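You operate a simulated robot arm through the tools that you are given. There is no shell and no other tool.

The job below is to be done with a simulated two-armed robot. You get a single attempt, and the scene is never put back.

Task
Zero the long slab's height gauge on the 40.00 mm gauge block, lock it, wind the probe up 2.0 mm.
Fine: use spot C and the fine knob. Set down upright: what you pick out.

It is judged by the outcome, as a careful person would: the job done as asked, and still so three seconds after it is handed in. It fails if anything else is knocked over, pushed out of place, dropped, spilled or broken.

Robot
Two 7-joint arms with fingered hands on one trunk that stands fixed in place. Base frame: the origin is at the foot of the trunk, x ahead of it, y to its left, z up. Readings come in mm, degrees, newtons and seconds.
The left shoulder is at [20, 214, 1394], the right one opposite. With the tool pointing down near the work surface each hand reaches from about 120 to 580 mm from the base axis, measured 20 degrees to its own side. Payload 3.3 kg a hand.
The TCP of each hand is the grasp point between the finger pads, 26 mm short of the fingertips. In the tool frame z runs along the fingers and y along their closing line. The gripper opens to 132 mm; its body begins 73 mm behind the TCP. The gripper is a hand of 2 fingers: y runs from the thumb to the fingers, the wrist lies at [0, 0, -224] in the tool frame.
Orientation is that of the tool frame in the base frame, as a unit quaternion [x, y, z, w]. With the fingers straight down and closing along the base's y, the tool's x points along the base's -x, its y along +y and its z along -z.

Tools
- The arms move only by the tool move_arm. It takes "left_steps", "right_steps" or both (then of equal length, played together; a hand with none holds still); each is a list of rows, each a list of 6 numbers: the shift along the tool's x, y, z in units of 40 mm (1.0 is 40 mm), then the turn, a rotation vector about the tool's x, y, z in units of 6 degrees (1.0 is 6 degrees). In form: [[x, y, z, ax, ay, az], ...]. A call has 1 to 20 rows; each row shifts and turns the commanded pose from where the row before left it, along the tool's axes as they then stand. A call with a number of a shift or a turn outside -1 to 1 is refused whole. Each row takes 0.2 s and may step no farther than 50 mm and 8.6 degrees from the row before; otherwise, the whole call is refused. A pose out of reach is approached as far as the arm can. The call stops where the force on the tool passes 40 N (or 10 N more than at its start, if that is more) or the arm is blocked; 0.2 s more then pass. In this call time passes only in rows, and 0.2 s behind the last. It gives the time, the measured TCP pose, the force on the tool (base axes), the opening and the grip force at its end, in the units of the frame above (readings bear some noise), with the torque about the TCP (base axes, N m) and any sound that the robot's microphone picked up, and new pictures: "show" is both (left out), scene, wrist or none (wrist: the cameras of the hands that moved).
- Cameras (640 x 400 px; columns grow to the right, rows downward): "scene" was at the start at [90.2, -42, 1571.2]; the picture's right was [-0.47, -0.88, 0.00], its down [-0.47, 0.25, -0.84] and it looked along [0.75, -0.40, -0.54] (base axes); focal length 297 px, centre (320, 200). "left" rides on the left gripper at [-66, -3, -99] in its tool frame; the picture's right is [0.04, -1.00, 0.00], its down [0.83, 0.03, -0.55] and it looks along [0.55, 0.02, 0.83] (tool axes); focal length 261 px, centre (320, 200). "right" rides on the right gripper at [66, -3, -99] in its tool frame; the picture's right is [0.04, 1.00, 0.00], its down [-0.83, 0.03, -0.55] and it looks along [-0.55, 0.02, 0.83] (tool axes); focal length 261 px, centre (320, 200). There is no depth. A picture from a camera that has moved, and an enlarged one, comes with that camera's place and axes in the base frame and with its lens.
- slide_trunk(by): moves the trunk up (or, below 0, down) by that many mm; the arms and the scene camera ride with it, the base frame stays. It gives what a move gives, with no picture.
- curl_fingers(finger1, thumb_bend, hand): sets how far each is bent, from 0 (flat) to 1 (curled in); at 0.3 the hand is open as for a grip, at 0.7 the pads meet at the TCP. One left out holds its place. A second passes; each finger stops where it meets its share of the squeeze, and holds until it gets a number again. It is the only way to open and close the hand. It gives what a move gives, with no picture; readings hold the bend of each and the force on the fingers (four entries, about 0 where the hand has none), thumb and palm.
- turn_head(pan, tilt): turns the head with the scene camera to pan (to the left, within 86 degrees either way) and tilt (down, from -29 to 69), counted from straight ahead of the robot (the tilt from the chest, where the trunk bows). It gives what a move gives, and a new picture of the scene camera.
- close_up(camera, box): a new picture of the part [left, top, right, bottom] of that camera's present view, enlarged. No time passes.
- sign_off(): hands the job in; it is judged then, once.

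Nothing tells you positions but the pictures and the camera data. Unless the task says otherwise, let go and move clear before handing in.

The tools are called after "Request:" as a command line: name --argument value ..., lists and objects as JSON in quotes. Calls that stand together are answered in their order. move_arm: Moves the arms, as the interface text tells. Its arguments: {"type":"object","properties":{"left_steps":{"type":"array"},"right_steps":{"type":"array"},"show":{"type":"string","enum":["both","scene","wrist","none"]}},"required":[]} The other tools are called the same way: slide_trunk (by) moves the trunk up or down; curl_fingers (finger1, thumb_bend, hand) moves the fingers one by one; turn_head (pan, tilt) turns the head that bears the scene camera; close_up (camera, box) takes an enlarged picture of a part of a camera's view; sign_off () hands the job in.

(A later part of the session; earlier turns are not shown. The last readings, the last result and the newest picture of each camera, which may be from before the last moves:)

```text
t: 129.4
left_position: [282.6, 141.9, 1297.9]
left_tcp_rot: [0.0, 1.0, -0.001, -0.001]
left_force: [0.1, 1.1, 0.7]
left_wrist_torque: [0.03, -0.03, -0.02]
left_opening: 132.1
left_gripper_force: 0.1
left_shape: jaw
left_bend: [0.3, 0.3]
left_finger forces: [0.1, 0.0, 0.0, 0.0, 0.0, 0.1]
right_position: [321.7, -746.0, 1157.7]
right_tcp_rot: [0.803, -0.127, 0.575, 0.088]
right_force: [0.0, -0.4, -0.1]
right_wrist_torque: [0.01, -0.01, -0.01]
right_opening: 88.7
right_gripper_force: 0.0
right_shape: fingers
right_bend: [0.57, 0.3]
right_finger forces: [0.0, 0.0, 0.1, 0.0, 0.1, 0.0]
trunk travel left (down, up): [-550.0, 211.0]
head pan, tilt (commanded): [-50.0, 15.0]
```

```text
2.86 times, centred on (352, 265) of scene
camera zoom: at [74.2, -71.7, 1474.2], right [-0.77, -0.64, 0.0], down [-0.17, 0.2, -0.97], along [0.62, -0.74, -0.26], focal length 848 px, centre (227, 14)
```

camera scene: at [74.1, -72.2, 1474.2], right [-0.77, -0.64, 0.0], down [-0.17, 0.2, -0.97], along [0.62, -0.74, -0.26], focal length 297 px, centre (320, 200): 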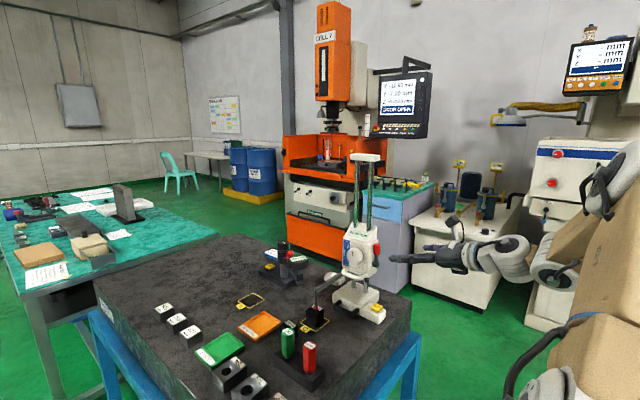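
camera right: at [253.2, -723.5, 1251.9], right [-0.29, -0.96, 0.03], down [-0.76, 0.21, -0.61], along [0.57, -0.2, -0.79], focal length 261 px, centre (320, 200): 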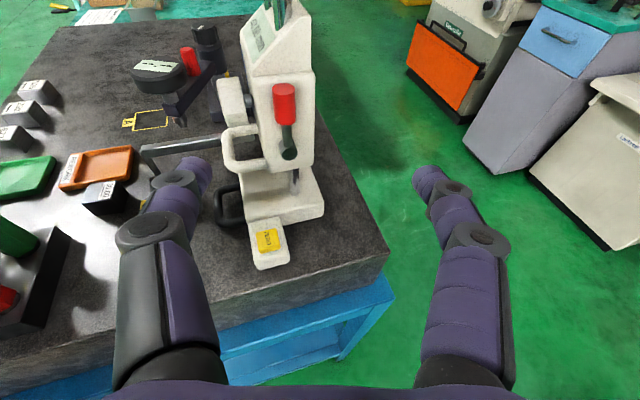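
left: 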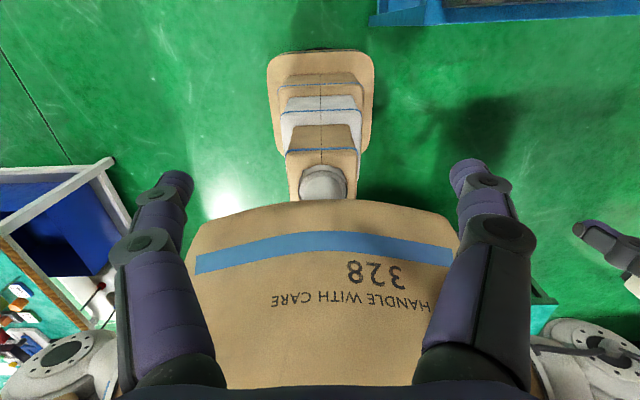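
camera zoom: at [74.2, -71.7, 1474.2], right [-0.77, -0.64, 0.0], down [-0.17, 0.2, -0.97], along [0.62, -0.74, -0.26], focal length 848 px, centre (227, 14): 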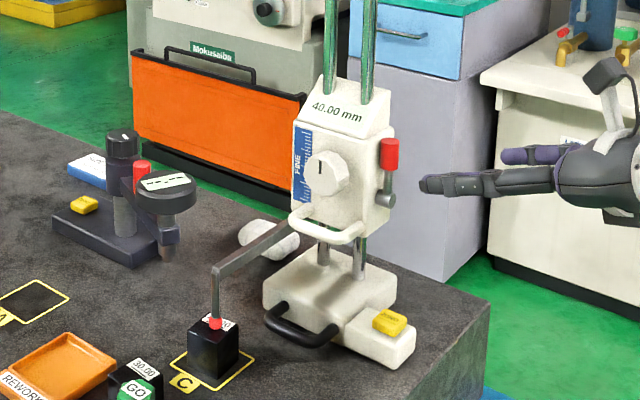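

Lever: pivot ≈ (441, −756, 1084), red grip z 1112–1146. I'll approach so the grip enters between the wide-open thumb (in front) and the hooked finger (behind).

Request:
move_arm --right_steps '[[0.375, -0.667, 0.405, 0, 0, 0], [0, 0, 0.5, 0, 0, 0], [0, 0, 0.5, 0, 0, 0], [0, 0, 0.5, 0, 0, 0]]' --show "wrist"

Request:
close_up --camera "right" --box '[200, 40, 480, 280]'

Request:
close_up --camera "scene" --box '[300, 195, 405, 335]'

```text
t: 130.4
left_position: [282.4, 141.4, 1297.4]
left_tcp_rot: [0.0, 1.0, 0.001, -0.001]
left_force: [-0.4, 0.5, 0.0]
left_wrist_torque: [-0.01, 0.0, -0.01]
left_opening: 131.9
left_gripper_force: 0.0
left_shape: jaw
left_bend: [0.3, 0.3]
left_finger forces: [0.1, 0.0, 0.0, 0.0, 0.0, 0.1]
right_position: [403.0, -745.3, 1147.6]
right_tcp_rot: [0.804, -0.128, 0.574, 0.089]
right_force: [-0.2, -0.5, 0.0]
right_wrist_torque: [0.0, -0.02, 0.02]
right_opening: 88.6
right_gripper_force: 0.0
right_shape: fingers
right_bend: [0.57, 0.3]
right_finger forces: [0.0, 0.1, 0.0, 0.0, 0.0, 0.0]
trunk travel left (down, up): [-550.0, 211.0]
head pan, tilt (commanded): [-50.0, 15.0]
camera right: at [335.0, -721.9, 1242.0], right [-0.3, -0.95, 0.03], down [-0.76, 0.21, -0.61], along [0.57, -0.21, -0.79], focal length 261 px, centre (320, 200)
```

right: 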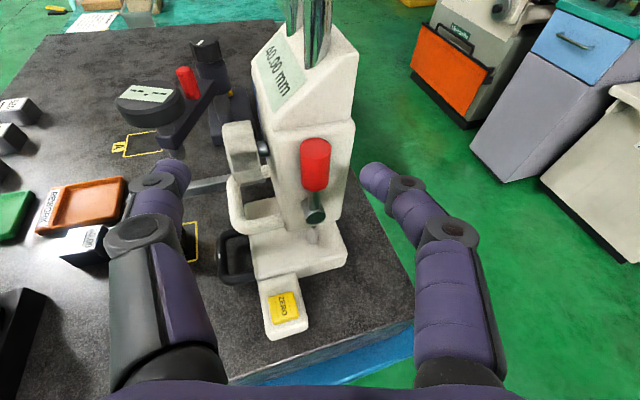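

```text
1.67 times, centred on (340, 160) of right
camera zoom: at [335.0, -721.9, 1242.0], right [-0.3, -0.95, 0.03], down [-0.76, 0.21, -0.61], along [0.57, -0.21, -0.79], focal length 434 px, centre (287, 267)
```

zoom: 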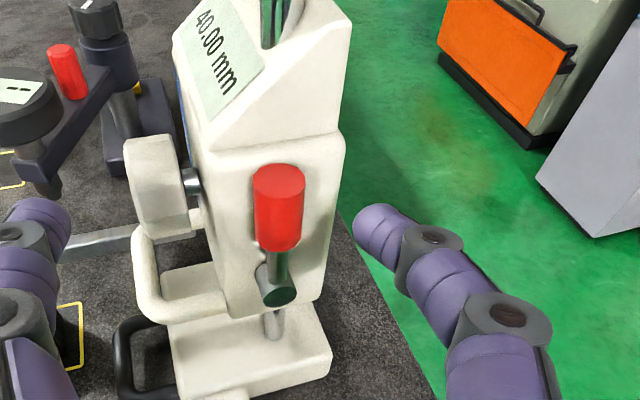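

```text
2.86 times, centred on (352, 265) of scene
camera zoom: at [74.6, -72.2, 1474.1], right [-0.77, -0.64, 0.0], down [-0.17, 0.2, -0.97], along [0.62, -0.74, -0.26], focal length 848 px, centre (227, 14)
```

zoom: 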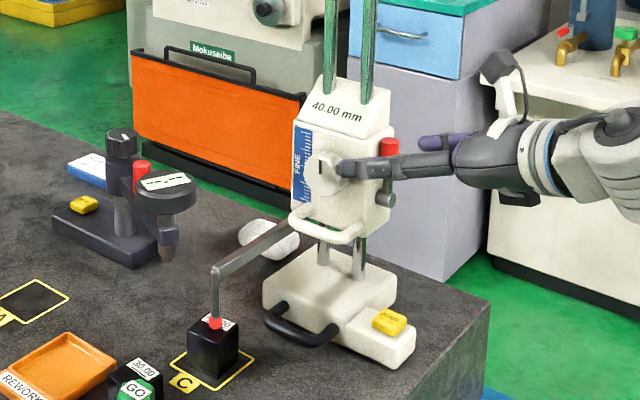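

The lever is nicely between the thumb and the hooked finger. Advancing the last 22 mm.

Request:
move_arm --right_steps '[[0, 0, 0.3, 0, 0, 0], [0, 0, 0.25, 0, 0, 0]]' --show "wrist"

Request:
close_up --camera "right" --box '[200, 40, 480, 280]'

```text
t: 131.0
left_position: [281.3, 141.0, 1298.8]
left_tcp_rot: [-0.001, 1.0, 0.0, -0.001]
left_force: [-0.3, -0.4, -0.7]
left_wrist_torque: [-0.02, 0.0, 0.0]
left_opening: 132.0
left_gripper_force: 0.1
left_shape: jaw
left_bend: [0.3, 0.3]
left_finger forces: [0.0, 0.1, 0.0, 0.0, 0.0, 0.0]
right_position: [423.8, -752.0, 1139.8]
right_tcp_rot: [0.803, -0.129, 0.575, 0.09]
right_force: [-0.2, -0.2, -0.2]
right_wrist_torque: [0.01, -0.03, -0.01]
right_opening: 88.6
right_gripper_force: 0.0
right_shape: fingers
right_bend: [0.57, 0.3]
right_finger forces: [0.0, 0.0, 0.1, 0.0, 0.1, 0.0]
trunk travel left (down, up): [-550.0, 211.0]
head pan, tilt (commanded): [-50.0, 15.0]
camera right: at [354.7, -728.0, 1234.8], right [-0.29, -0.95, 0.03], down [-0.76, 0.21, -0.61], along [0.57, -0.21, -0.79], focal length 261 px, centre (320, 200)
```

right: 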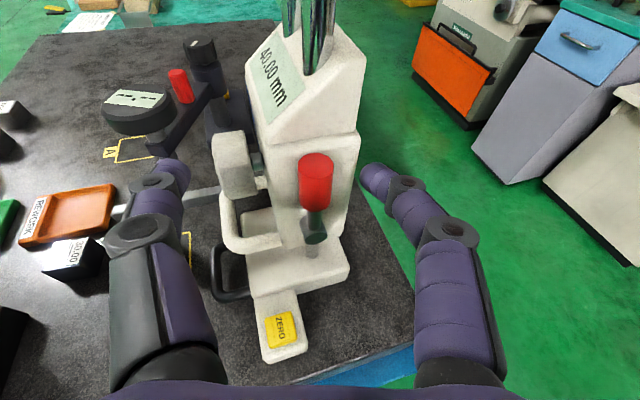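

```text
1.67 times, centred on (340, 160) of right
camera zoom: at [354.7, -728.0, 1234.8], right [-0.29, -0.95, 0.03], down [-0.76, 0.21, -0.61], along [0.57, -0.21, -0.79], focal length 434 px, centre (287, 267)
```

zoom: 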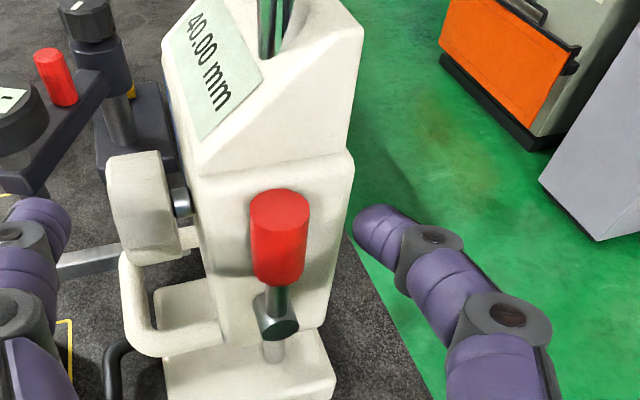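

Advancing 5 mm more and closing the gap toward +y.

Request:
move_arm --right_steps '[[0, 0, 0.13, 0, 0, 0], [-0.0104, -0.0952, -0.0288, 0, 0, 0], [-0.0104, -0.0952, -0.0288, 0, 0, 0], [-0.0104, -0.0952, -0.0288, 0, 0, 0], [-0.0052, -0.0476, -0.0144, 0, 0, 0]]' --show "wrist"

Request:
close_up --camera "right" --box '[200, 40, 480, 280]'

```text
t: 132.2
left_position: [281.3, 141.9, 1298.9]
left_tcp_rot: [-0.001, 1.0, -0.001, -0.002]
left_force: [0.4, -0.1, 0.6]
left_wrist_torque: [0.0, 0.01, -0.01]
left_opening: 132.0
left_gripper_force: 0.1
left_shape: jaw
left_bend: [0.3, 0.3]
left_finger forces: [0.0, 0.0, 0.0, 0.0, 0.0, 0.0]
right_position: [428.9, -738.0, 1138.1]
right_tcp_rot: [0.804, -0.129, 0.574, 0.089]
right_force: [0.8, -0.6, 0.3]
right_wrist_torque: [0.0, -0.01, 0.0]
right_opening: 89.0
right_gripper_force: 0.0
right_shape: fingers
right_bend: [0.57, 0.3]
right_finger forces: [0.1, 0.1, 0.0, 0.1, 0.1, 0.0]
trunk travel left (down, up): [-550.0, 211.0]
head pan, tilt (commanded): [-50.0, 15.0]
camera right: at [359.0, -715.1, 1232.6], right [-0.3, -0.95, 0.03], down [-0.76, 0.21, -0.61], along [0.57, -0.21, -0.79], focal length 261 px, centre (320, 200)
```

right: 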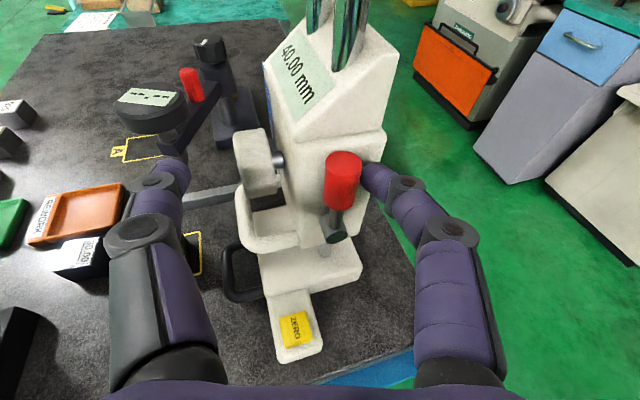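

```text
1.67 times, centred on (340, 160) of right
camera zoom: at [359.0, -715.1, 1232.6], right [-0.3, -0.95, 0.03], down [-0.76, 0.21, -0.61], along [0.57, -0.21, -0.79], focal length 434 px, centre (287, 267)
```

zoom: 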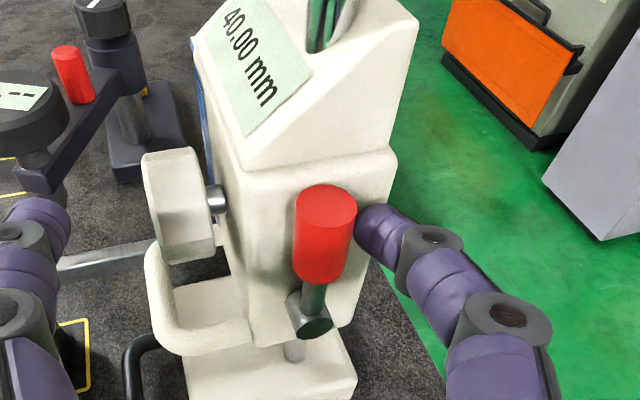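

The fingertip is right behind the red grip. Pulling toward +y now.

Request:
move_arm --right_steps '[[-0.0052, -0.0476, -0.0144, 0, 0, 0], [-0.0052, -0.0476, -0.0144, 0, 0, 0], [-0.0052, -0.0476, -0.0144, 0, 0, 0]]' --show "none"

Request:
close_up --camera "right" --box '[200, 40, 480, 280]'

```text
t: 133.0
left_position: [282.4, 142.0, 1297.8]
left_tcp_rot: [-0.001, 1.0, 0.0, -0.001]
left_force: [0.9, -0.7, 0.1]
left_wrist_torque: [0.03, 0.03, -0.02]
left_opening: 132.0
left_gripper_force: 0.0
left_shape: jaw
left_bend: [0.3, 0.3]
left_finger forces: [0.1, 0.0, 0.0, 0.0, 0.0, 0.1]
right_position: [427.6, -733.2, 1137.6]
right_tcp_rot: [0.803, -0.128, 0.575, 0.089]
right_force: [1.0, -1.4, -0.2]
right_wrist_torque: [-0.03, -0.01, -0.03]
right_opening: 91.4
right_gripper_force: 1.2
right_shape: fingers
right_bend: [0.55, 0.3]
right_finger forces: [1.6, 0.1, 0.1, 0.0, 0.1, 0.0]
trunk travel left (down, up): [-550.0, 211.0]
head pan, tilt (commanded): [-50.0, 15.0]
```

```text
1.67 times, centred on (340, 160) of right
camera zoom: at [359.0, -709.3, 1232.7], right [-0.29, -0.95, 0.03], down [-0.76, 0.21, -0.61], along [0.57, -0.21, -0.79], focal length 434 px, centre (287, 267)
```

zoom: 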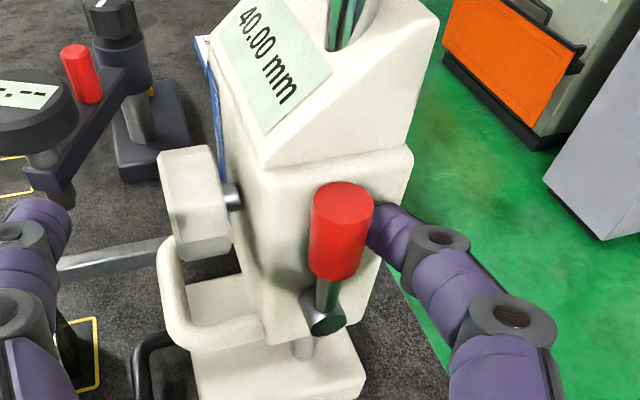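

Contact at 1.6 N. Continuing.

Request:
move_arm --right_steps '[[-0.0052, -0.0476, -0.0144, 0, 0, 0], [-0.0052, -0.0476, -0.0144, 0, 0, 0], [-0.0052, -0.0476, -0.0144, 0, 0, 0]]' --show "none"

Request:
close_up --camera "right" --box '[200, 40, 480, 280]'

Request:
close_up --camera "scene" --box '[300, 195, 405, 335]'

```text
t: 133.8
left_position: [282.7, 141.4, 1298.2]
left_tcp_rot: [-0.001, 1.0, 0.0, 0.0]
left_force: [-0.2, -0.4, -0.2]
left_wrist_torque: [0.03, 0.01, 0.01]
left_opening: 132.1
left_gripper_force: 0.0
left_shape: jaw
left_bend: [0.3, 0.3]
left_finger forces: [0.1, 0.0, 0.0, 0.1, 0.0, 0.0]
right_position: [427.0, -726.8, 1138.3]
right_tcp_rot: [0.804, -0.127, 0.575, 0.088]
right_force: [-0.8, -2.8, 0.7]
right_wrist_torque: [-0.05, 0.02, -0.04]
right_opening: 93.5
right_gripper_force: 0.8
right_shape: fingers
right_bend: [0.54, 0.3]
right_finger forces: [2.2, 0.1, 0.1, 0.1, 0.0, 0.0]
trunk travel left (down, up): [-550.0, 211.0]
head pan, tilt (commanded): [-50.0, 15.0]
```

```text
1.67 times, centred on (340, 160) of right
camera zoom: at [359.3, -703.3, 1233.1], right [-0.29, -0.95, 0.03], down [-0.76, 0.21, -0.61], along [0.57, -0.21, -0.79], focal length 434 px, centre (287, 267)
```

zoom: 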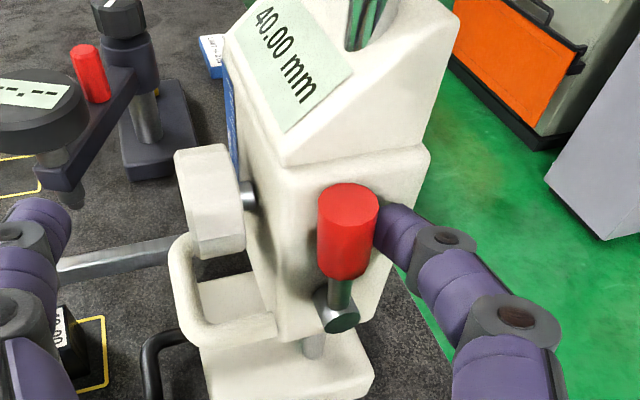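

```text
2.86 times, centred on (352, 265) of scene
camera zoom: at [74.2, -71.8, 1474.2], right [-0.77, -0.64, 0.0], down [-0.17, 0.2, -0.97], along [0.62, -0.74, -0.26], focal length 848 px, centre (227, 14)
```

zoom: 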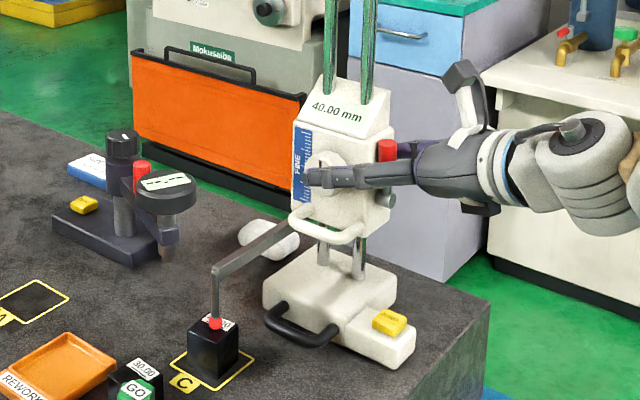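

The lever is starting to swing forward with only ~2.5 N. Continuing along its arc.

Request:
move_arm --right_steps '[[-0.01, -0.0714, -0.02, 0, 0, 0], [-0.01, -0.0714, -0.02, 0, 0, 0], [-0.0196, -0.0714, -0.0176, 0, 0, 0], [-0.0196, -0.0714, -0.0176, 0, 0, 0], [-0.0196, -0.0714, -0.0176, 0, 0, 0]]' --show "none"

Request:
close_up --camera "right" --box '[200, 40, 480, 280]'

Request:
close_up --camera "scene" --box '[300, 195, 405, 335]'

```text
t: 135.0
left_position: [282.7, 142.4, 1297.9]
left_tcp_rot: [-0.001, 1.0, 0.001, 0.0]
left_force: [0.2, -0.1, 1.2]
left_wrist_torque: [0.01, -0.02, 0.02]
left_opening: 131.5
left_gripper_force: 0.1
left_shape: jaw
left_bend: [0.3, 0.3]
left_finger forces: [0.0, 0.0, 0.0, 0.0, 0.1, 0.0]
right_position: [427.5, -712.1, 1135.6]
right_tcp_rot: [0.803, -0.127, 0.575, 0.088]
right_force: [0.3, -0.1, -0.1]
right_wrist_torque: [-0.02, -0.02, -0.05]
right_opening: 90.1
right_gripper_force: 0.3
right_shape: fingers
right_bend: [0.56, 0.3]
right_finger forces: [0.8, 0.1, 0.0, 0.0, 0.0, 0.0]
trunk travel left (down, up): [-550.0, 211.0]
head pan, tilt (commanded): [-50.0, 15.0]
```

```text
1.67 times, centred on (340, 160) of right
camera zoom: at [359.3, -687.7, 1231.3], right [-0.3, -0.95, 0.03], down [-0.76, 0.21, -0.61], along [0.57, -0.21, -0.79], focal length 434 px, centre (287, 267)
```

zoom: 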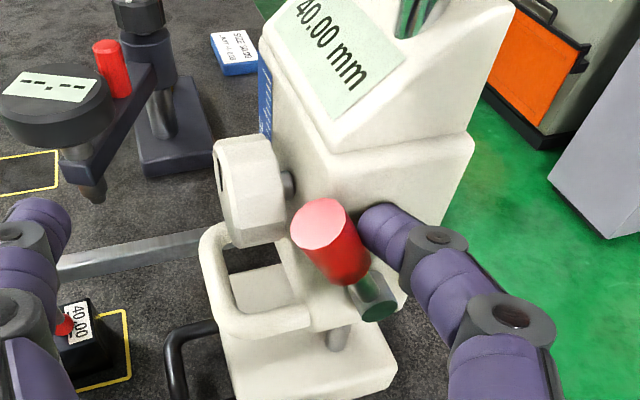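

```text
2.86 times, centred on (352, 265) of scene
camera zoom: at [74.2, -71.7, 1474.2], right [-0.77, -0.64, 0.0], down [-0.17, 0.2, -0.97], along [0.62, -0.74, -0.26], focal length 848 px, centre (227, 14)
```

zoom: 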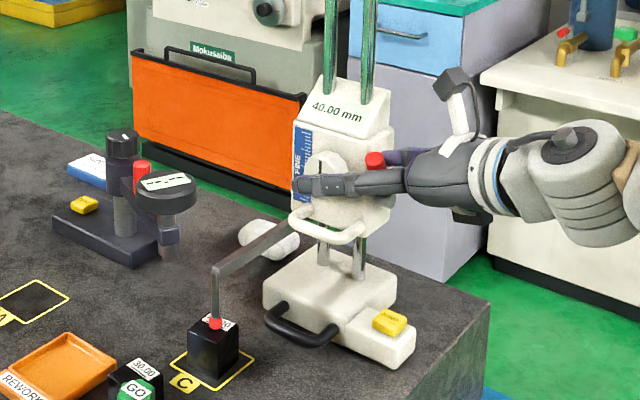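

The lever swung ~40° forward, display unaffected. Following the arc further: forward and down.

Request:
move_arm --right_steps '[[-0.138, -0.0708, 0.0226, 0, 0, 0], [-0.138, -0.0708, 0.0226, 0, 0, 0], [-0.138, -0.0708, 0.0226, 0, 0, 0]]' --show "none"

Request:
close_up --camera "right" --box '[200, 40, 480, 280]'

Request:
close_up --camera "scene" --box '[300, 195, 405, 335]'

```text
t: 135.8
left_position: [280.9, 141.3, 1298.7]
left_tcp_rot: [-0.001, 1.0, 0.001, -0.001]
left_force: [-0.6, -0.9, -0.5]
left_wrist_torque: [-0.01, 0.02, 0.02]
left_opening: 131.8
left_gripper_force: 0.1
left_shape: jaw
left_bend: [0.3, 0.3]
left_finger forces: [0.0, 0.1, 0.0, 0.0, 0.0, 0.0]
right_position: [426.8, -701.3, 1119.0]
right_tcp_rot: [0.804, -0.128, 0.574, 0.089]
right_force: [0.1, 0.7, 0.6]
right_wrist_torque: [-0.04, 0.0, 0.01]
right_opening: 89.2
right_gripper_force: 0.7
right_shape: fingers
right_bend: [0.57, 0.3]
right_finger forces: [0.9, 0.0, 0.0, 0.0, 0.1, 0.0]
trunk travel left (down, up): [-550.0, 211.0]
head pan, tilt (commanded): [-50.0, 15.0]
```

```text
1.67 times, centred on (340, 160) of right
camera zoom: at [359.4, -678.6, 1214.7], right [-0.29, -0.95, 0.03], down [-0.76, 0.21, -0.61], along [0.57, -0.21, -0.79], focal length 434 px, centre (287, 267)
```

zoom: 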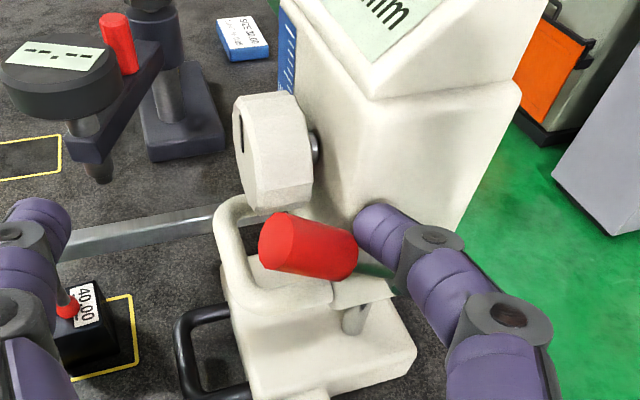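

```text
2.86 times, centred on (352, 265) of scene
camera zoom: at [74.2, -71.6, 1474.2], right [-0.77, -0.64, 0.0], down [-0.17, 0.2, -0.97], along [0.62, -0.74, -0.26], focal length 848 px, centre (227, 14)
```

zoom: 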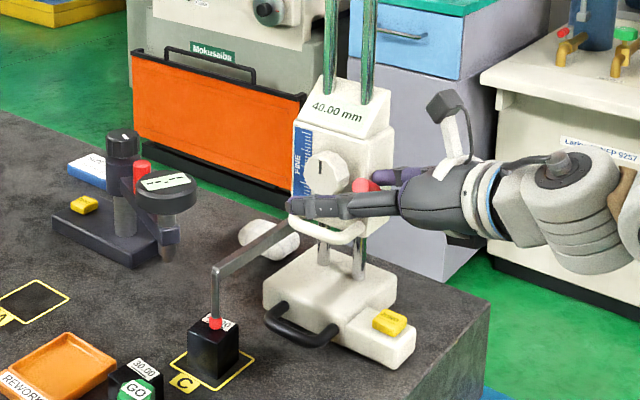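

The lever is nearly horizontal now. A little further down to its locked stop.

Request:
move_arm --right_steps '[[-0.135, -0.047, 0.027, 0, 0, 0], [-0.135, -0.047, 0.027, 0, 0, 0]]' --show "none"

Request:
close_up --camera "right" --box '[200, 40, 480, 280]'

Request:
close_up --camera "scene" --box '[300, 195, 405, 335]'

```text
t: 136.4
left_position: [281.8, 143.1, 1299.2]
left_tcp_rot: [-0.001, 1.0, 0.0, 0.0]
left_force: [0.1, -0.6, -0.2]
left_wrist_torque: [-0.02, -0.01, 0.0]
left_opening: 131.9
left_gripper_force: 0.1
left_shape: jaw
left_bend: [0.3, 0.3]
left_finger forces: [0.0, 0.1, 0.0, 0.0, 0.0, 0.0]
right_position: [428.2, -699.4, 1109.4]
right_tcp_rot: [0.802, -0.128, 0.576, 0.09]
right_force: [0.2, -1.0, 3.7]
right_wrist_torque: [-0.11, -0.08, -0.04]
right_opening: 89.8
right_gripper_force: 1.4
right_shape: fingers
right_bend: [0.56, 0.3]
right_finger forces: [3.3, 0.0, 0.0, 0.0, 0.0, 0.0]
trunk travel left (down, up): [-550.0, 211.0]
head pan, tilt (commanded): [-50.0, 15.0]
```

```text
1.67 times, centred on (340, 160) of right
camera zoom: at [359.1, -674.6, 1204.9], right [-0.3, -0.95, 0.04], down [-0.76, 0.21, -0.61], along [0.58, -0.21, -0.79], focal length 434 px, centre (287, 267)
```

zoom: 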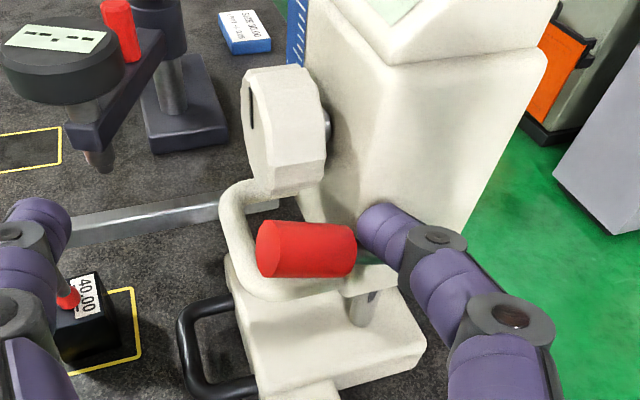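

```text
2.86 times, centred on (352, 265) of scene
camera zoom: at [73.9, -71.2, 1474.3], right [-0.77, -0.64, 0.0], down [-0.17, 0.2, -0.97], along [0.62, -0.74, -0.26], focal length 848 px, centre (227, 14)
```

zoom: 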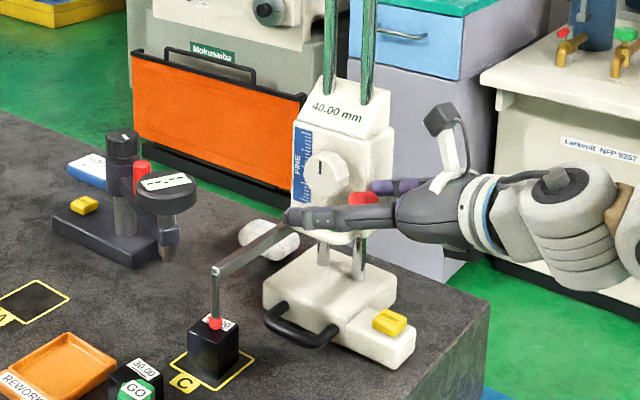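

The lever looks fully horizontal with force rising (3.7 N). A slight extra press to make sure it's at its stop.

Request:
move_arm --right_steps '[[-0.05, -0.005, 0.015, 0, 0, 0], [-0.05, -0.005, 0.015, 0, 0, 0]]' --show "none"

Request:
close_up --camera "right" --box '[200, 40, 480, 280]'

Request:
close_up --camera "scene" --box '[335, 195, 385, 255]'

```text
t: 137.0
left_position: [281.2, 142.4, 1297.9]
left_tcp_rot: [0.0, 1.0, 0.0, 0.001]
left_force: [-0.4, -1.0, -0.5]
left_wrist_torque: [0.03, 0.0, 0.0]
left_opening: 132.0
left_gripper_force: 0.1
left_shape: jaw
left_bend: [0.3, 0.3]
left_finger forces: [0.0, 0.0, 0.0, 0.0, 0.0, 0.0]
right_position: [427.6, -697.6, 1106.9]
right_tcp_rot: [0.803, -0.127, 0.576, 0.09]
right_force: [0.7, -2.5, 8.3]
right_wrist_torque: [-0.33, -0.12, -0.01]
right_opening: 91.9
right_gripper_force: 4.7
right_shape: fingers
right_bend: [0.55, 0.3]
right_finger forces: [8.2, 0.0, 0.0, 0.0, 0.1, 0.1]
trunk travel left (down, up): [-550.0, 211.0]
head pan, tilt (commanded): [-50.0, 15.0]
```

```text
1.67 times, centred on (340, 160) of right
camera zoom: at [358.9, -674.1, 1201.5], right [-0.3, -0.95, 0.04], down [-0.76, 0.21, -0.61], along [0.58, -0.21, -0.79], focal length 434 px, centre (287, 267)
```

zoom: 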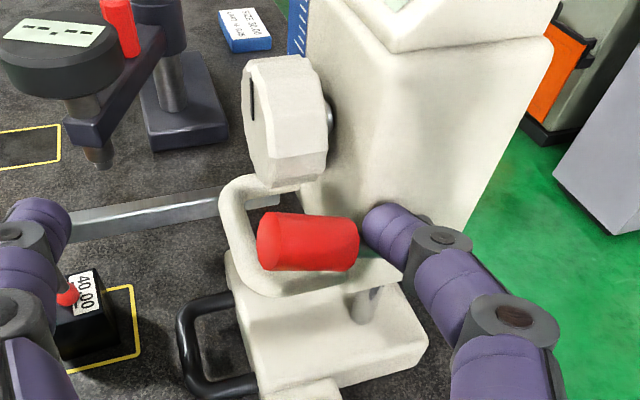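

```text
6.67 times, centred on (360, 225) of scene
camera zoom: at [73.6, -70.8, 1474.3], right [-0.77, -0.64, 0.0], down [-0.17, 0.2, -0.97], along [0.62, -0.74, -0.26], focal length 1978 px, centre (53, 33)
```

zoom: 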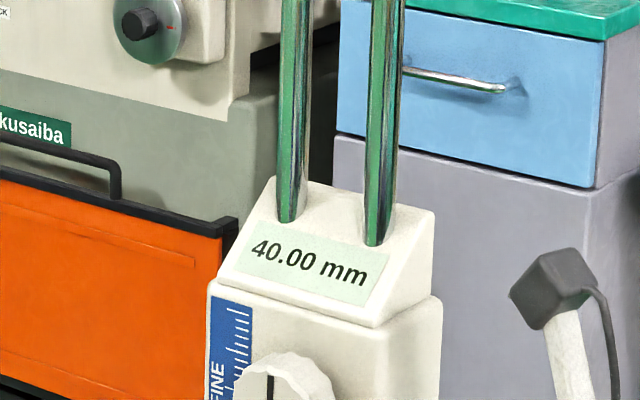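

8 N against the stop — the lever is fully over and the display holds 40.00. I'll lift the finger off and retreat.

Request:
move_arm --right_steps '[[0.142, 0, -0.048, 0, 0, 0], [0.284, 0, -0.097, 0, 0, 0], [0.142, 0, -0.548, 0, 0, 0], [0, 0, -1, 0, 0, 0], [0, 0, -0.5, 0, 0, 0]]' --show "both"

Request:
close_up --camera "scene" --box '[300, 195, 405, 335]'

Request:
close_up --camera "right" --box '[160, 0, 440, 240]'

```text
t: 138.2
left_position: [283.8, 141.1, 1298.2]
left_tcp_rot: [-0.001, 1.0, 0.0, -0.001]
left_force: [-0.6, 0.2, 0.6]
left_wrist_torque: [0.01, 0.02, -0.01]
left_opening: 131.9
left_gripper_force: 0.1
left_shape: jaw
left_bend: [0.3, 0.3]
left_finger forces: [0.0, 0.0, 0.0, 0.0, 0.1, 0.0]
right_position: [353.6, -673.8, 1154.4]
right_tcp_rot: [0.804, -0.127, 0.575, 0.088]
right_force: [-0.2, -1.2, 0.4]
right_wrist_torque: [0.02, 0.0, -0.01]
right_opening: 88.5
right_gripper_force: 0.0
right_shape: fingers
right_bend: [0.57, 0.3]
right_finger forces: [0.0, 0.0, 0.0, 0.0, 0.1, 0.1]
trunk travel left (down, up): [-550.0, 211.0]
head pan, tilt (commanded): [-50.0, 15.0]
camera scene: at [74.3, -71.6, 1474.2], right [-0.77, -0.64, 0.0], down [-0.17, 0.2, -0.97], along [0.62, -0.74, -0.26], focal length 297 px, centre (320, 200)
camera right: at [286.6, -650.4, 1249.9], right [-0.29, -0.95, 0.03], down [-0.76, 0.21, -0.61], along [0.57, -0.21, -0.79], focal length 261 px, centre (320, 200)
```

scene: 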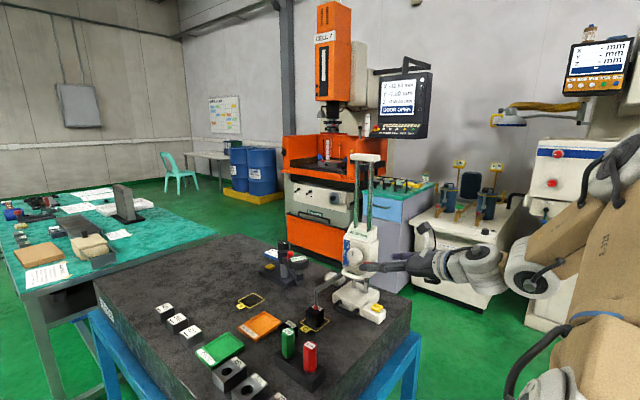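
right: 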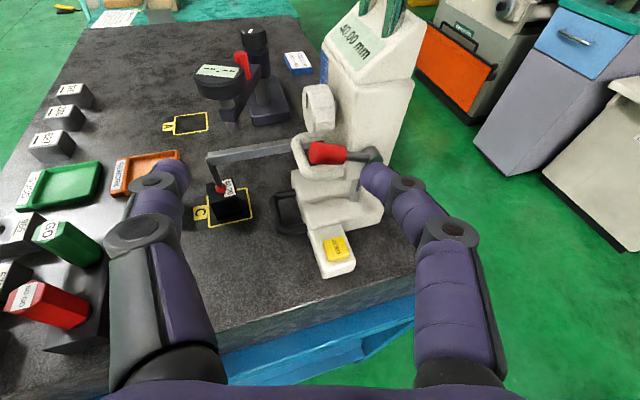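

```text
2.86 times, centred on (352, 265) of scene
camera zoom: at [74.3, -71.6, 1474.2], right [-0.77, -0.64, 0.0], down [-0.17, 0.2, -0.97], along [0.62, -0.74, -0.26], focal length 848 px, centre (227, 14)
```

zoom: 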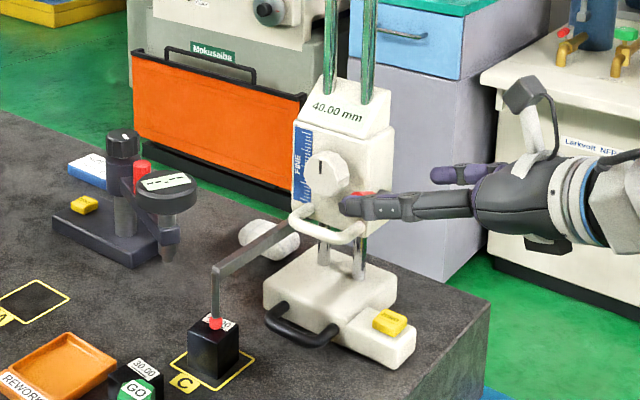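

```text
1.67 times, centred on (300, 120) of right
camera zoom: at [286.6, -650.4, 1249.9], right [-0.29, -0.95, 0.03], down [-0.76, 0.21, -0.61], along [0.57, -0.21, -0.79], focal length 434 px, centre (353, 333)
```

zoom: 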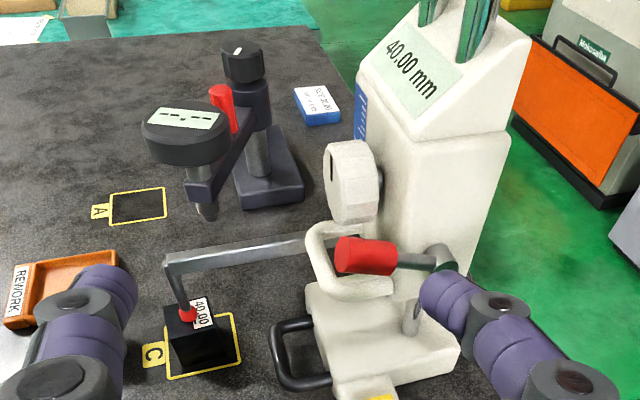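

The lever is locked forward and the display holds 40.00. To turn the fine knob I'll roll the hand so one straight finger can press on the knob's top like a rack and sweep sideways. First raise and level the hand.

Request:
move_arm --right_steps '[[0.946, 0, -0.3218, 0, 0, 0], [0.946, 0, -0.3218, 0, 0, 0], [0, 0, 0, 0, 0.927, 0], [0, 0, 0, 0, 0.927, 0], [0, 0, 0, 0, 0.927, 0], [0, 0, 0, 0, 0.927, 0], [0, 0, 0, 0, 0.927, 0]]' --show "scene"

Request:
move_arm --right_steps '[[0, 0, 0, 0, 0, 1], [0, 0, 0, 0, 0, 1], [0, 0, 0, 0, 0, 1], [0, 0, 0, 0, 0, 1], [0, 0, 0, 0, 0, 1], [0, 0, 0, 0, 0, 1], [0, 0, 0, 0, 0, 1], [0, 0, 0, 0, 0, 1], [0, 0, 0, 0, 0, 1], [0, 0, 0, 0, 0, 1], [0, 0, 0, 0, 0, 1], [0, 0, 0, 0, 0, 1], [0, 0, 0, 0, 0, 1], [0, 0, 0, 0, 0, 1], [0, 0, 0, 0, 0, 1]]' --show "both"

```text
t: 139.8
left_position: [285.4, 142.6, 1297.8]
left_tcp_rot: [-0.001, 1.0, 0.001, -0.001]
left_force: [-0.6, 0.5, 0.1]
left_wrist_torque: [-0.02, 0.0, 0.01]
left_opening: 132.0
left_gripper_force: 0.0
left_shape: jaw
left_bend: [0.3, 0.3]
left_finger forces: [0.1, 0.1, 0.0, 0.1, 0.0, 0.1]
right_position: [356.3, -675.9, 1234.4]
right_tcp_rot: [0.642, -0.103, 0.751, 0.117]
right_force: [-0.5, 0.1, 0.7]
right_wrist_torque: [-0.01, 0.01, 0.05]
right_opening: 88.5
right_gripper_force: 0.1
right_shape: fingers
right_bend: [0.57, 0.3]
right_finger forces: [0.0, 0.1, 0.1, 0.0, 0.0, 0.0]
trunk travel left (down, up): [-550.0, 211.0]
head pan, tilt (commanded): [-50.0, 15.0]
camera scene: at [76.2, -72.0, 1474.0], right [-0.77, -0.64, 0.0], down [-0.17, 0.2, -0.97], along [0.62, -0.74, -0.26], focal length 297 px, centre (320, 200)
```

scene: 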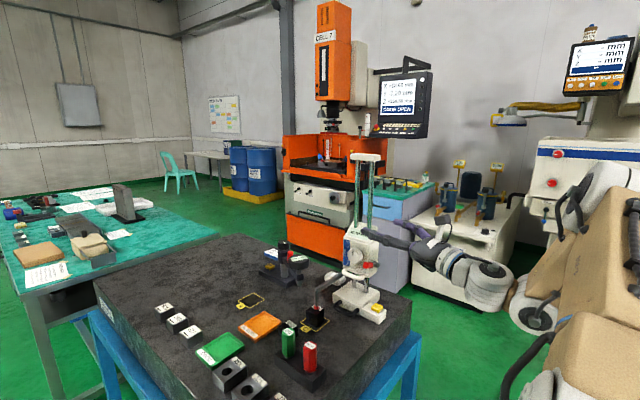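

```text
t: 143.0
left_position: [282.1, 142.6, 1299.1]
left_tcp_rot: [-0.001, 1.0, 0.0, 0.0]
left_force: [0.3, -0.4, -0.8]
left_wrist_torque: [0.03, 0.0, -0.02]
left_opening: 132.1
left_gripper_force: 0.1
left_shape: jaw
left_bend: [0.3, 0.3]
left_finger forces: [0.0, 0.0, 0.0, 0.0, 0.1, 0.1]
right_position: [354.7, -674.9, 1234.8]
right_tcp_rot: [0.381, -0.527, 0.613, -0.449]
right_force: [0.3, 0.6, 0.0]
right_wrist_torque: [0.0, 0.0, 0.0]
right_opening: 88.5
right_gripper_force: 0.0
right_shape: fingers
right_bend: [0.57, 0.3]
right_finger forces: [0.0, 0.0, 0.1, 0.0, 0.0, 0.1]
trunk travel left (down, up): [-550.0, 211.0]
head pan, tilt (commanded): [-50.0, 15.0]
camera scene: at [74.2, -71.6, 1474.2], right [-0.77, -0.64, 0.0], down [-0.17, 0.2, -0.97], along [0.62, -0.74, -0.26], focal length 297 px, centre (320, 200)
camera right: at [241.8, -708.1, 1222.6], right [0.14, -0.08, -0.99], down [-0.26, 0.96, -0.11], along [0.96, 0.27, 0.11], focal length 261 px, centre (320, 200)
```

scene: 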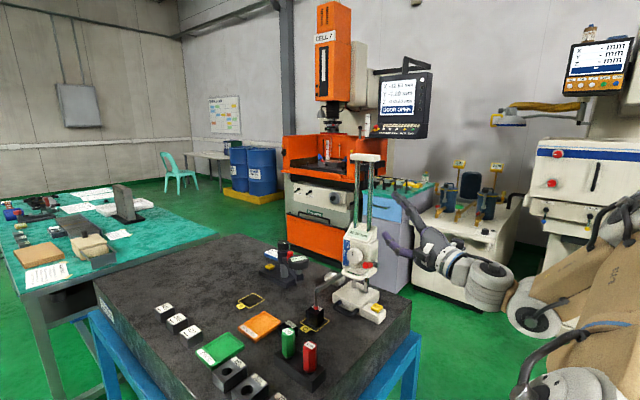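
right: 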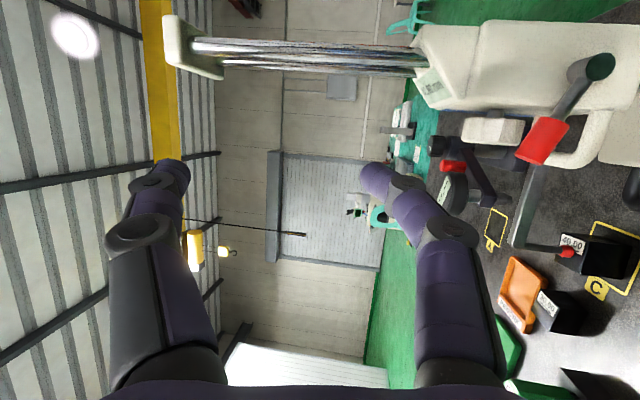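

Roll succeeded. Now I'll straighten the lower finger and bring it over the top of the fine knob.

Request:
curl_fingers --hand "right" --finger1 0.3 --thumb_bend 0.3

Request:
move_arm --right_steps '[[-0.006, 0.2, 0.861, 0, 0, 0], [-0.006, 0.2, 0.861, 0, 0, 0], [-0.006, 0.15, 0.861, 0, 0, 0]]' --show "both"

Request:
close_up --camera "scene" --box '[310, 180, 410, 290]'

Request:
close_up --camera "right" --box '[340, 0, 640, 300]'

```text
t: 144.0
left_position: [281.4, 141.7, 1298.1]
left_tcp_rot: [-0.001, 1.0, 0.001, -0.001]
left_force: [-0.1, -0.3, -0.3]
left_wrist_torque: [0.0, 0.0, 0.02]
left_opening: 131.9
left_gripper_force: 0.0
left_shape: jaw
left_bend: [0.3, 0.3]
left_finger forces: [0.0, 0.0, 0.1, 0.0, 0.1, 0.0]
right_position: [355.4, -674.7, 1234.7]
right_tcp_rot: [0.381, -0.527, 0.613, -0.448]
right_force: [-0.2, -0.1, -0.2]
right_wrist_torque: [-0.03, 0.0, 0.03]
right_opening: 133.0
right_gripper_force: 0.0
right_shape: fingers
right_bend: [0.3, 0.3]
right_finger forces: [0.1, 0.0, 0.0, 0.0, 0.0, 0.0]
trunk travel left (down, up): [-550.0, 211.0]
head pan, tilt (commanded): [-50.0, 15.0]
```

```text
t: 144.8
left_position: [283.2, 141.4, 1297.8]
left_tcp_rot: [-0.002, 1.0, 0.001, -0.001]
left_force: [0.7, 1.3, -0.1]
left_wrist_torque: [0.0, 0.02, -0.03]
left_opening: 132.0
left_gripper_force: 0.0
left_shape: jaw
left_bend: [0.3, 0.3]
left_finger forces: [0.1, 0.1, 0.0, 0.1, 0.1, 0.1]
right_position: [457.6, -706.5, 1228.2]
right_tcp_rot: [0.381, -0.527, 0.613, -0.448]
right_force: [0.4, -0.6, 0.7]
right_wrist_torque: [0.0, -0.05, 0.0]
right_opening: 133.1
right_gripper_force: 0.0
right_shape: fingers
right_bend: [0.3, 0.3]
right_finger forces: [0.0, 0.0, 0.0, 0.0, 0.0, 0.0]
trunk travel left (down, up): [-550.0, 211.0]
head pan, tilt (commanded): [-50.0, 15.0]
camera scene: at [75.3, -72.1, 1474.1], right [-0.77, -0.64, 0.0], down [-0.17, 0.2, -0.97], along [0.62, -0.74, -0.26], focal length 297 px, centre (320, 200)
camera right: at [343.5, -739.8, 1216.7], right [0.13, -0.08, -0.99], down [-0.26, 0.96, -0.11], along [0.96, 0.27, 0.11], focal length 261 px, centre (320, 200)
```

scene: 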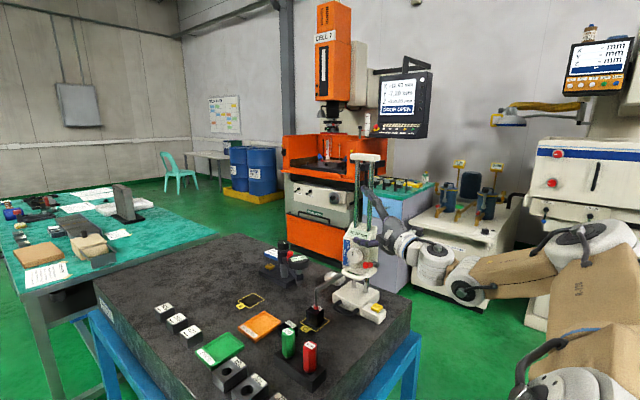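
right: 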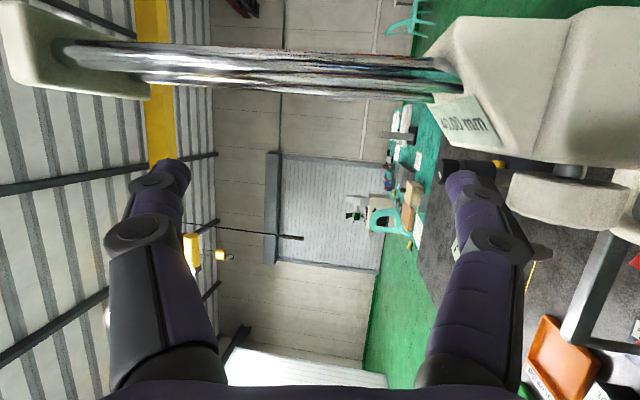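

```text
3.64 times, centred on (360, 235) of scene
camera zoom: at [75.3, -72.1, 1474.1], right [-0.77, -0.64, 0.0], down [-0.17, 0.2, -0.97], along [0.62, -0.74, -0.26], focal length 1079 px, centre (174, 73)
```

zoom: 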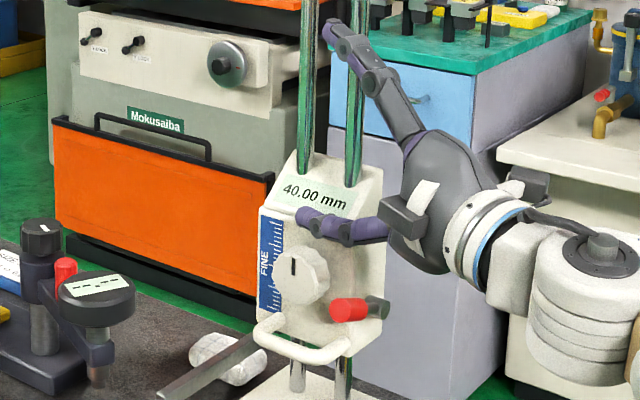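

```text
1.33 times, centred on (490, 150) of right
camera zoom: at [343.5, -739.8, 1216.7], right [0.13, -0.08, -0.99], down [-0.26, 0.96, -0.11], along [0.96, 0.27, 0.11], focal length 348 px, centre (93, 267)
```

zoom: 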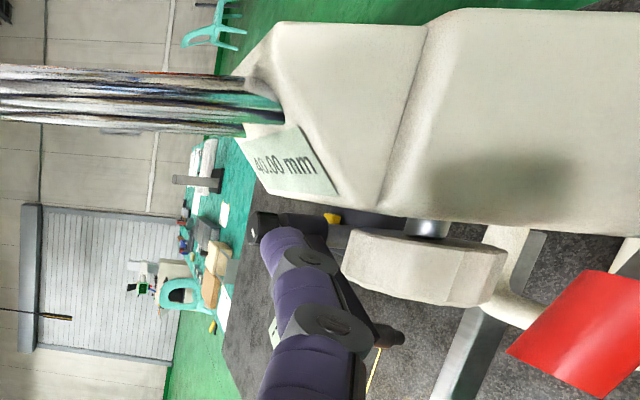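

Both cameras read 40.00, and the straight finger is ~15 mm above the knob's top (knob ≈ (487, −713, 1110), R≈23). Lowering the finger onto the knob.

Request:
move_arm --right_steps '[[0.0008, 0.1236, -0.0193, 0, 0, 0], [0.0008, 0.1236, -0.0193, 0, 0, 0], [0.0003, 0.0494, -0.0077, 0, 0, 0]]' --show "none"

Request:
close_up --camera "right" --box '[380, 60, 640, 300]'

Request:
close_up --camera "scene" --box '[330, 200, 390, 275]'

```text
t: 145.6
left_position: [282.8, 141.0, 1298.7]
left_tcp_rot: [0.0, 1.0, 0.0, -0.001]
left_force: [-0.5, -0.4, -0.1]
left_wrist_torque: [0.02, -0.06, -0.01]
left_opening: 131.9
left_gripper_force: 0.0
left_shape: jaw
left_bend: [0.3, 0.3]
left_finger forces: [0.1, 0.1, 0.1, 0.0, 0.0, 0.0]
right_position: [456.9, -706.1, 1217.8]
right_tcp_rot: [0.382, -0.526, 0.614, -0.447]
right_force: [0.1, 0.1, -1.0]
right_wrist_torque: [0.01, 0.01, -0.02]
right_opening: 133.2
right_gripper_force: 0.1
right_shape: fingers
right_bend: [0.3, 0.3]
right_finger forces: [0.0, 0.0, 0.1, 0.1, 0.0, 0.0]
trunk travel left (down, up): [-550.0, 211.0]
head pan, tilt (commanded): [-50.0, 15.0]
```

```text
1.67 times, centred on (510, 180) of right
camera zoom: at [342.3, -739.4, 1205.1], right [0.14, -0.08, -0.99], down [-0.26, 0.96, -0.12], along [0.96, 0.27, 0.11], focal length 434 px, centre (3, 233)
```

zoom: 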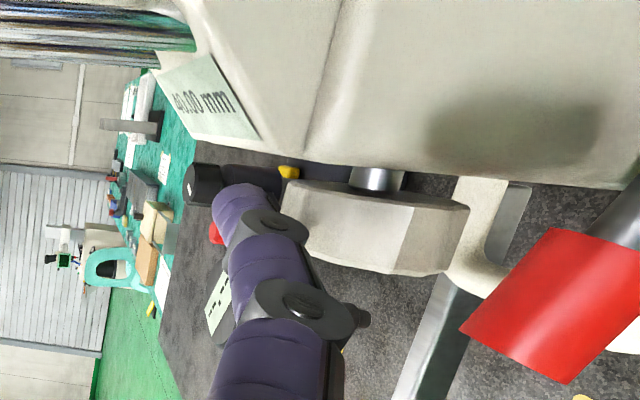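

```text
5.33 times, centred on (360, 238) of scene
camera zoom: at [74.4, -71.7, 1474.2], right [-0.77, -0.64, 0.0], down [-0.17, 0.2, -0.97], along [0.62, -0.74, -0.26], focal length 1582 px, centre (107, 0)
```

zoom: 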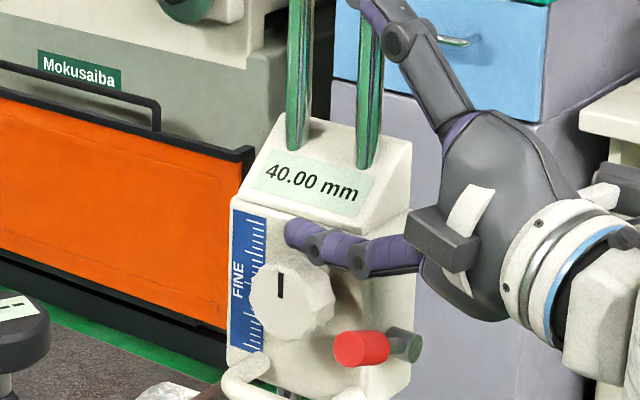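

The finger is just about touching the knob's top. Lowering in 1 mm steps until ~3 N.

Request:
move_arm --right_steps '[[0.0001, 0.0247, -0.0039, 0, 0, 0], [0.0001, 0.0247, -0.0039, 0, 0, 0], [0.0001, 0.0247, -0.0039, 0, 0, 0]]' --show "none"

```text
t: 146.4
left_position: [281.8, 142.4, 1298.6]
left_tcp_rot: [-0.001, 1.0, 0.0, -0.001]
left_force: [0.3, -1.2, -0.4]
left_wrist_torque: [0.01, 0.0, -0.01]
left_opening: 131.9
left_gripper_force: 0.0
left_shape: jaw
left_bend: [0.3, 0.3]
left_finger forces: [0.1, 0.0, 0.0, 0.0, 0.1, 0.0]
right_position: [455.5, -706.5, 1215.1]
right_tcp_rot: [0.381, -0.527, 0.613, -0.449]
right_force: [0.2, 1.1, 0.4]
right_wrist_torque: [0.0, 0.0, 0.0]
right_opening: 133.0
right_gripper_force: 0.1
right_shape: fingers
right_bend: [0.3, 0.3]
right_finger forces: [0.0, 0.0, 0.0, 0.0, 0.0, 0.0]
trunk travel left (down, up): [-550.0, 211.0]
head pan, tilt (commanded): [-50.0, 15.0]
```

Request:
move_arm --right_steps '[[0.0001, 0.0247, -0.0039, 0, 0, 0], [0.0001, 0.0247, -0.0039, 0, 0, 0], [0.0001, 0.0247, -0.0039, 0, 0, 0]]' --show "none"

Request:
close_up --camera "scene" --box '[330, 200, 390, 275]'

```text
t: 147.2
left_position: [281.7, 142.9, 1299.4]
left_tcp_rot: [0.0, 1.0, 0.0, -0.001]
left_force: [-1.0, -0.1, -0.5]
left_wrist_torque: [-0.01, 0.0, 0.0]
left_opening: 131.7
left_gripper_force: 0.2
left_shape: jaw
left_bend: [0.3, 0.3]
left_finger forces: [0.1, 0.0, 0.1, 0.1, 0.1, 0.0]
right_position: [455.2, -706.6, 1211.1]
right_tcp_rot: [0.381, -0.526, 0.614, -0.449]
right_force: [-0.3, -1.0, 0.6]
right_wrist_torque: [0.0, -0.01, -0.03]
right_opening: 133.0
right_gripper_force: 0.2
right_shape: fingers
right_bend: [0.3, 0.3]
right_finger forces: [0.0, 0.0, 0.1, 0.1, 0.0, 0.0]
trunk travel left (down, up): [-550.0, 211.0]
head pan, tilt (commanded): [-50.0, 15.0]
```

```text
5.33 times, centred on (360, 238) of scene
camera zoom: at [74.3, -71.6, 1474.2], right [-0.77, -0.64, 0.0], down [-0.17, 0.2, -0.97], along [0.62, -0.74, -0.26], focal length 1582 px, centre (107, 0)
```

zoom: 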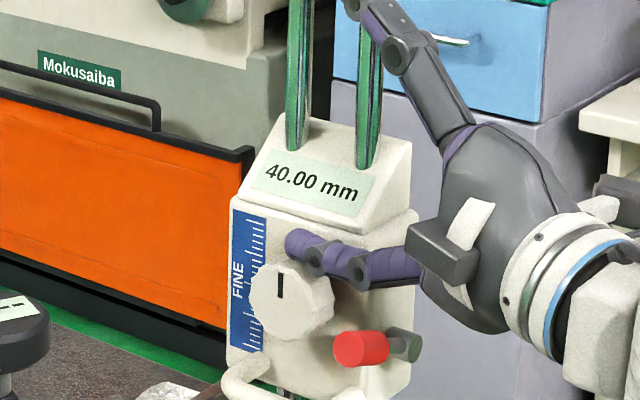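

No contact yet. Let me check from the side with the wrist camera whether the finger is over the knob or in front of it.

Request:
close_up --camera "right" --box '[400, 80, 620, 280]'

```text
2.00 times, centred on (510, 180) of right
camera zoom: at [341.9, -739.7, 1199.1], right [0.14, -0.08, -0.99], down [-0.26, 0.96, -0.12], along [0.96, 0.27, 0.11], focal length 521 px, centre (-60, 240)
```

zoom: 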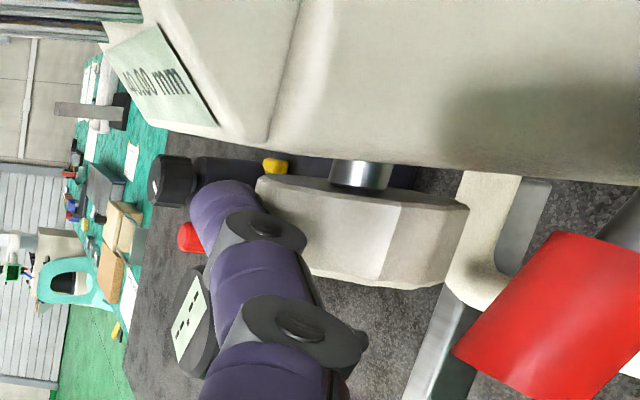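

The finger overlaps the knob in y, so it's just not low enough yet. Continuing down.

Request:
move_arm --right_steps '[[0.0001, 0.0247, -0.0039, 0, 0, 0], [0.0001, 0.0247, -0.0039, 0, 0, 0], [0.0001, 0.0247, -0.0039, 0, 0, 0]]' --show "none"

```text
t: 148.0
left_position: [282.1, 141.8, 1297.4]
left_tcp_rot: [-0.001, 1.0, 0.0, 0.0]
left_force: [0.0, -0.3, 0.6]
left_wrist_torque: [0.0, -0.01, -0.02]
left_opening: 131.9
left_gripper_force: 0.1
left_shape: jaw
left_bend: [0.3, 0.3]
left_finger forces: [0.0, 0.1, 0.0, 0.0, 0.1, 0.0]
right_position: [455.7, -706.1, 1209.1]
right_tcp_rot: [0.381, -0.527, 0.613, -0.448]
right_force: [0.0, 0.3, 0.1]
right_wrist_torque: [-0.02, -0.01, 0.0]
right_opening: 133.2
right_gripper_force: 0.0
right_shape: fingers
right_bend: [0.3, 0.3]
right_finger forces: [0.0, 0.0, 0.0, 0.1, 0.0, 0.0]
trunk travel left (down, up): [-550.0, 211.0]
head pan, tilt (commanded): [-50.0, 15.0]
```

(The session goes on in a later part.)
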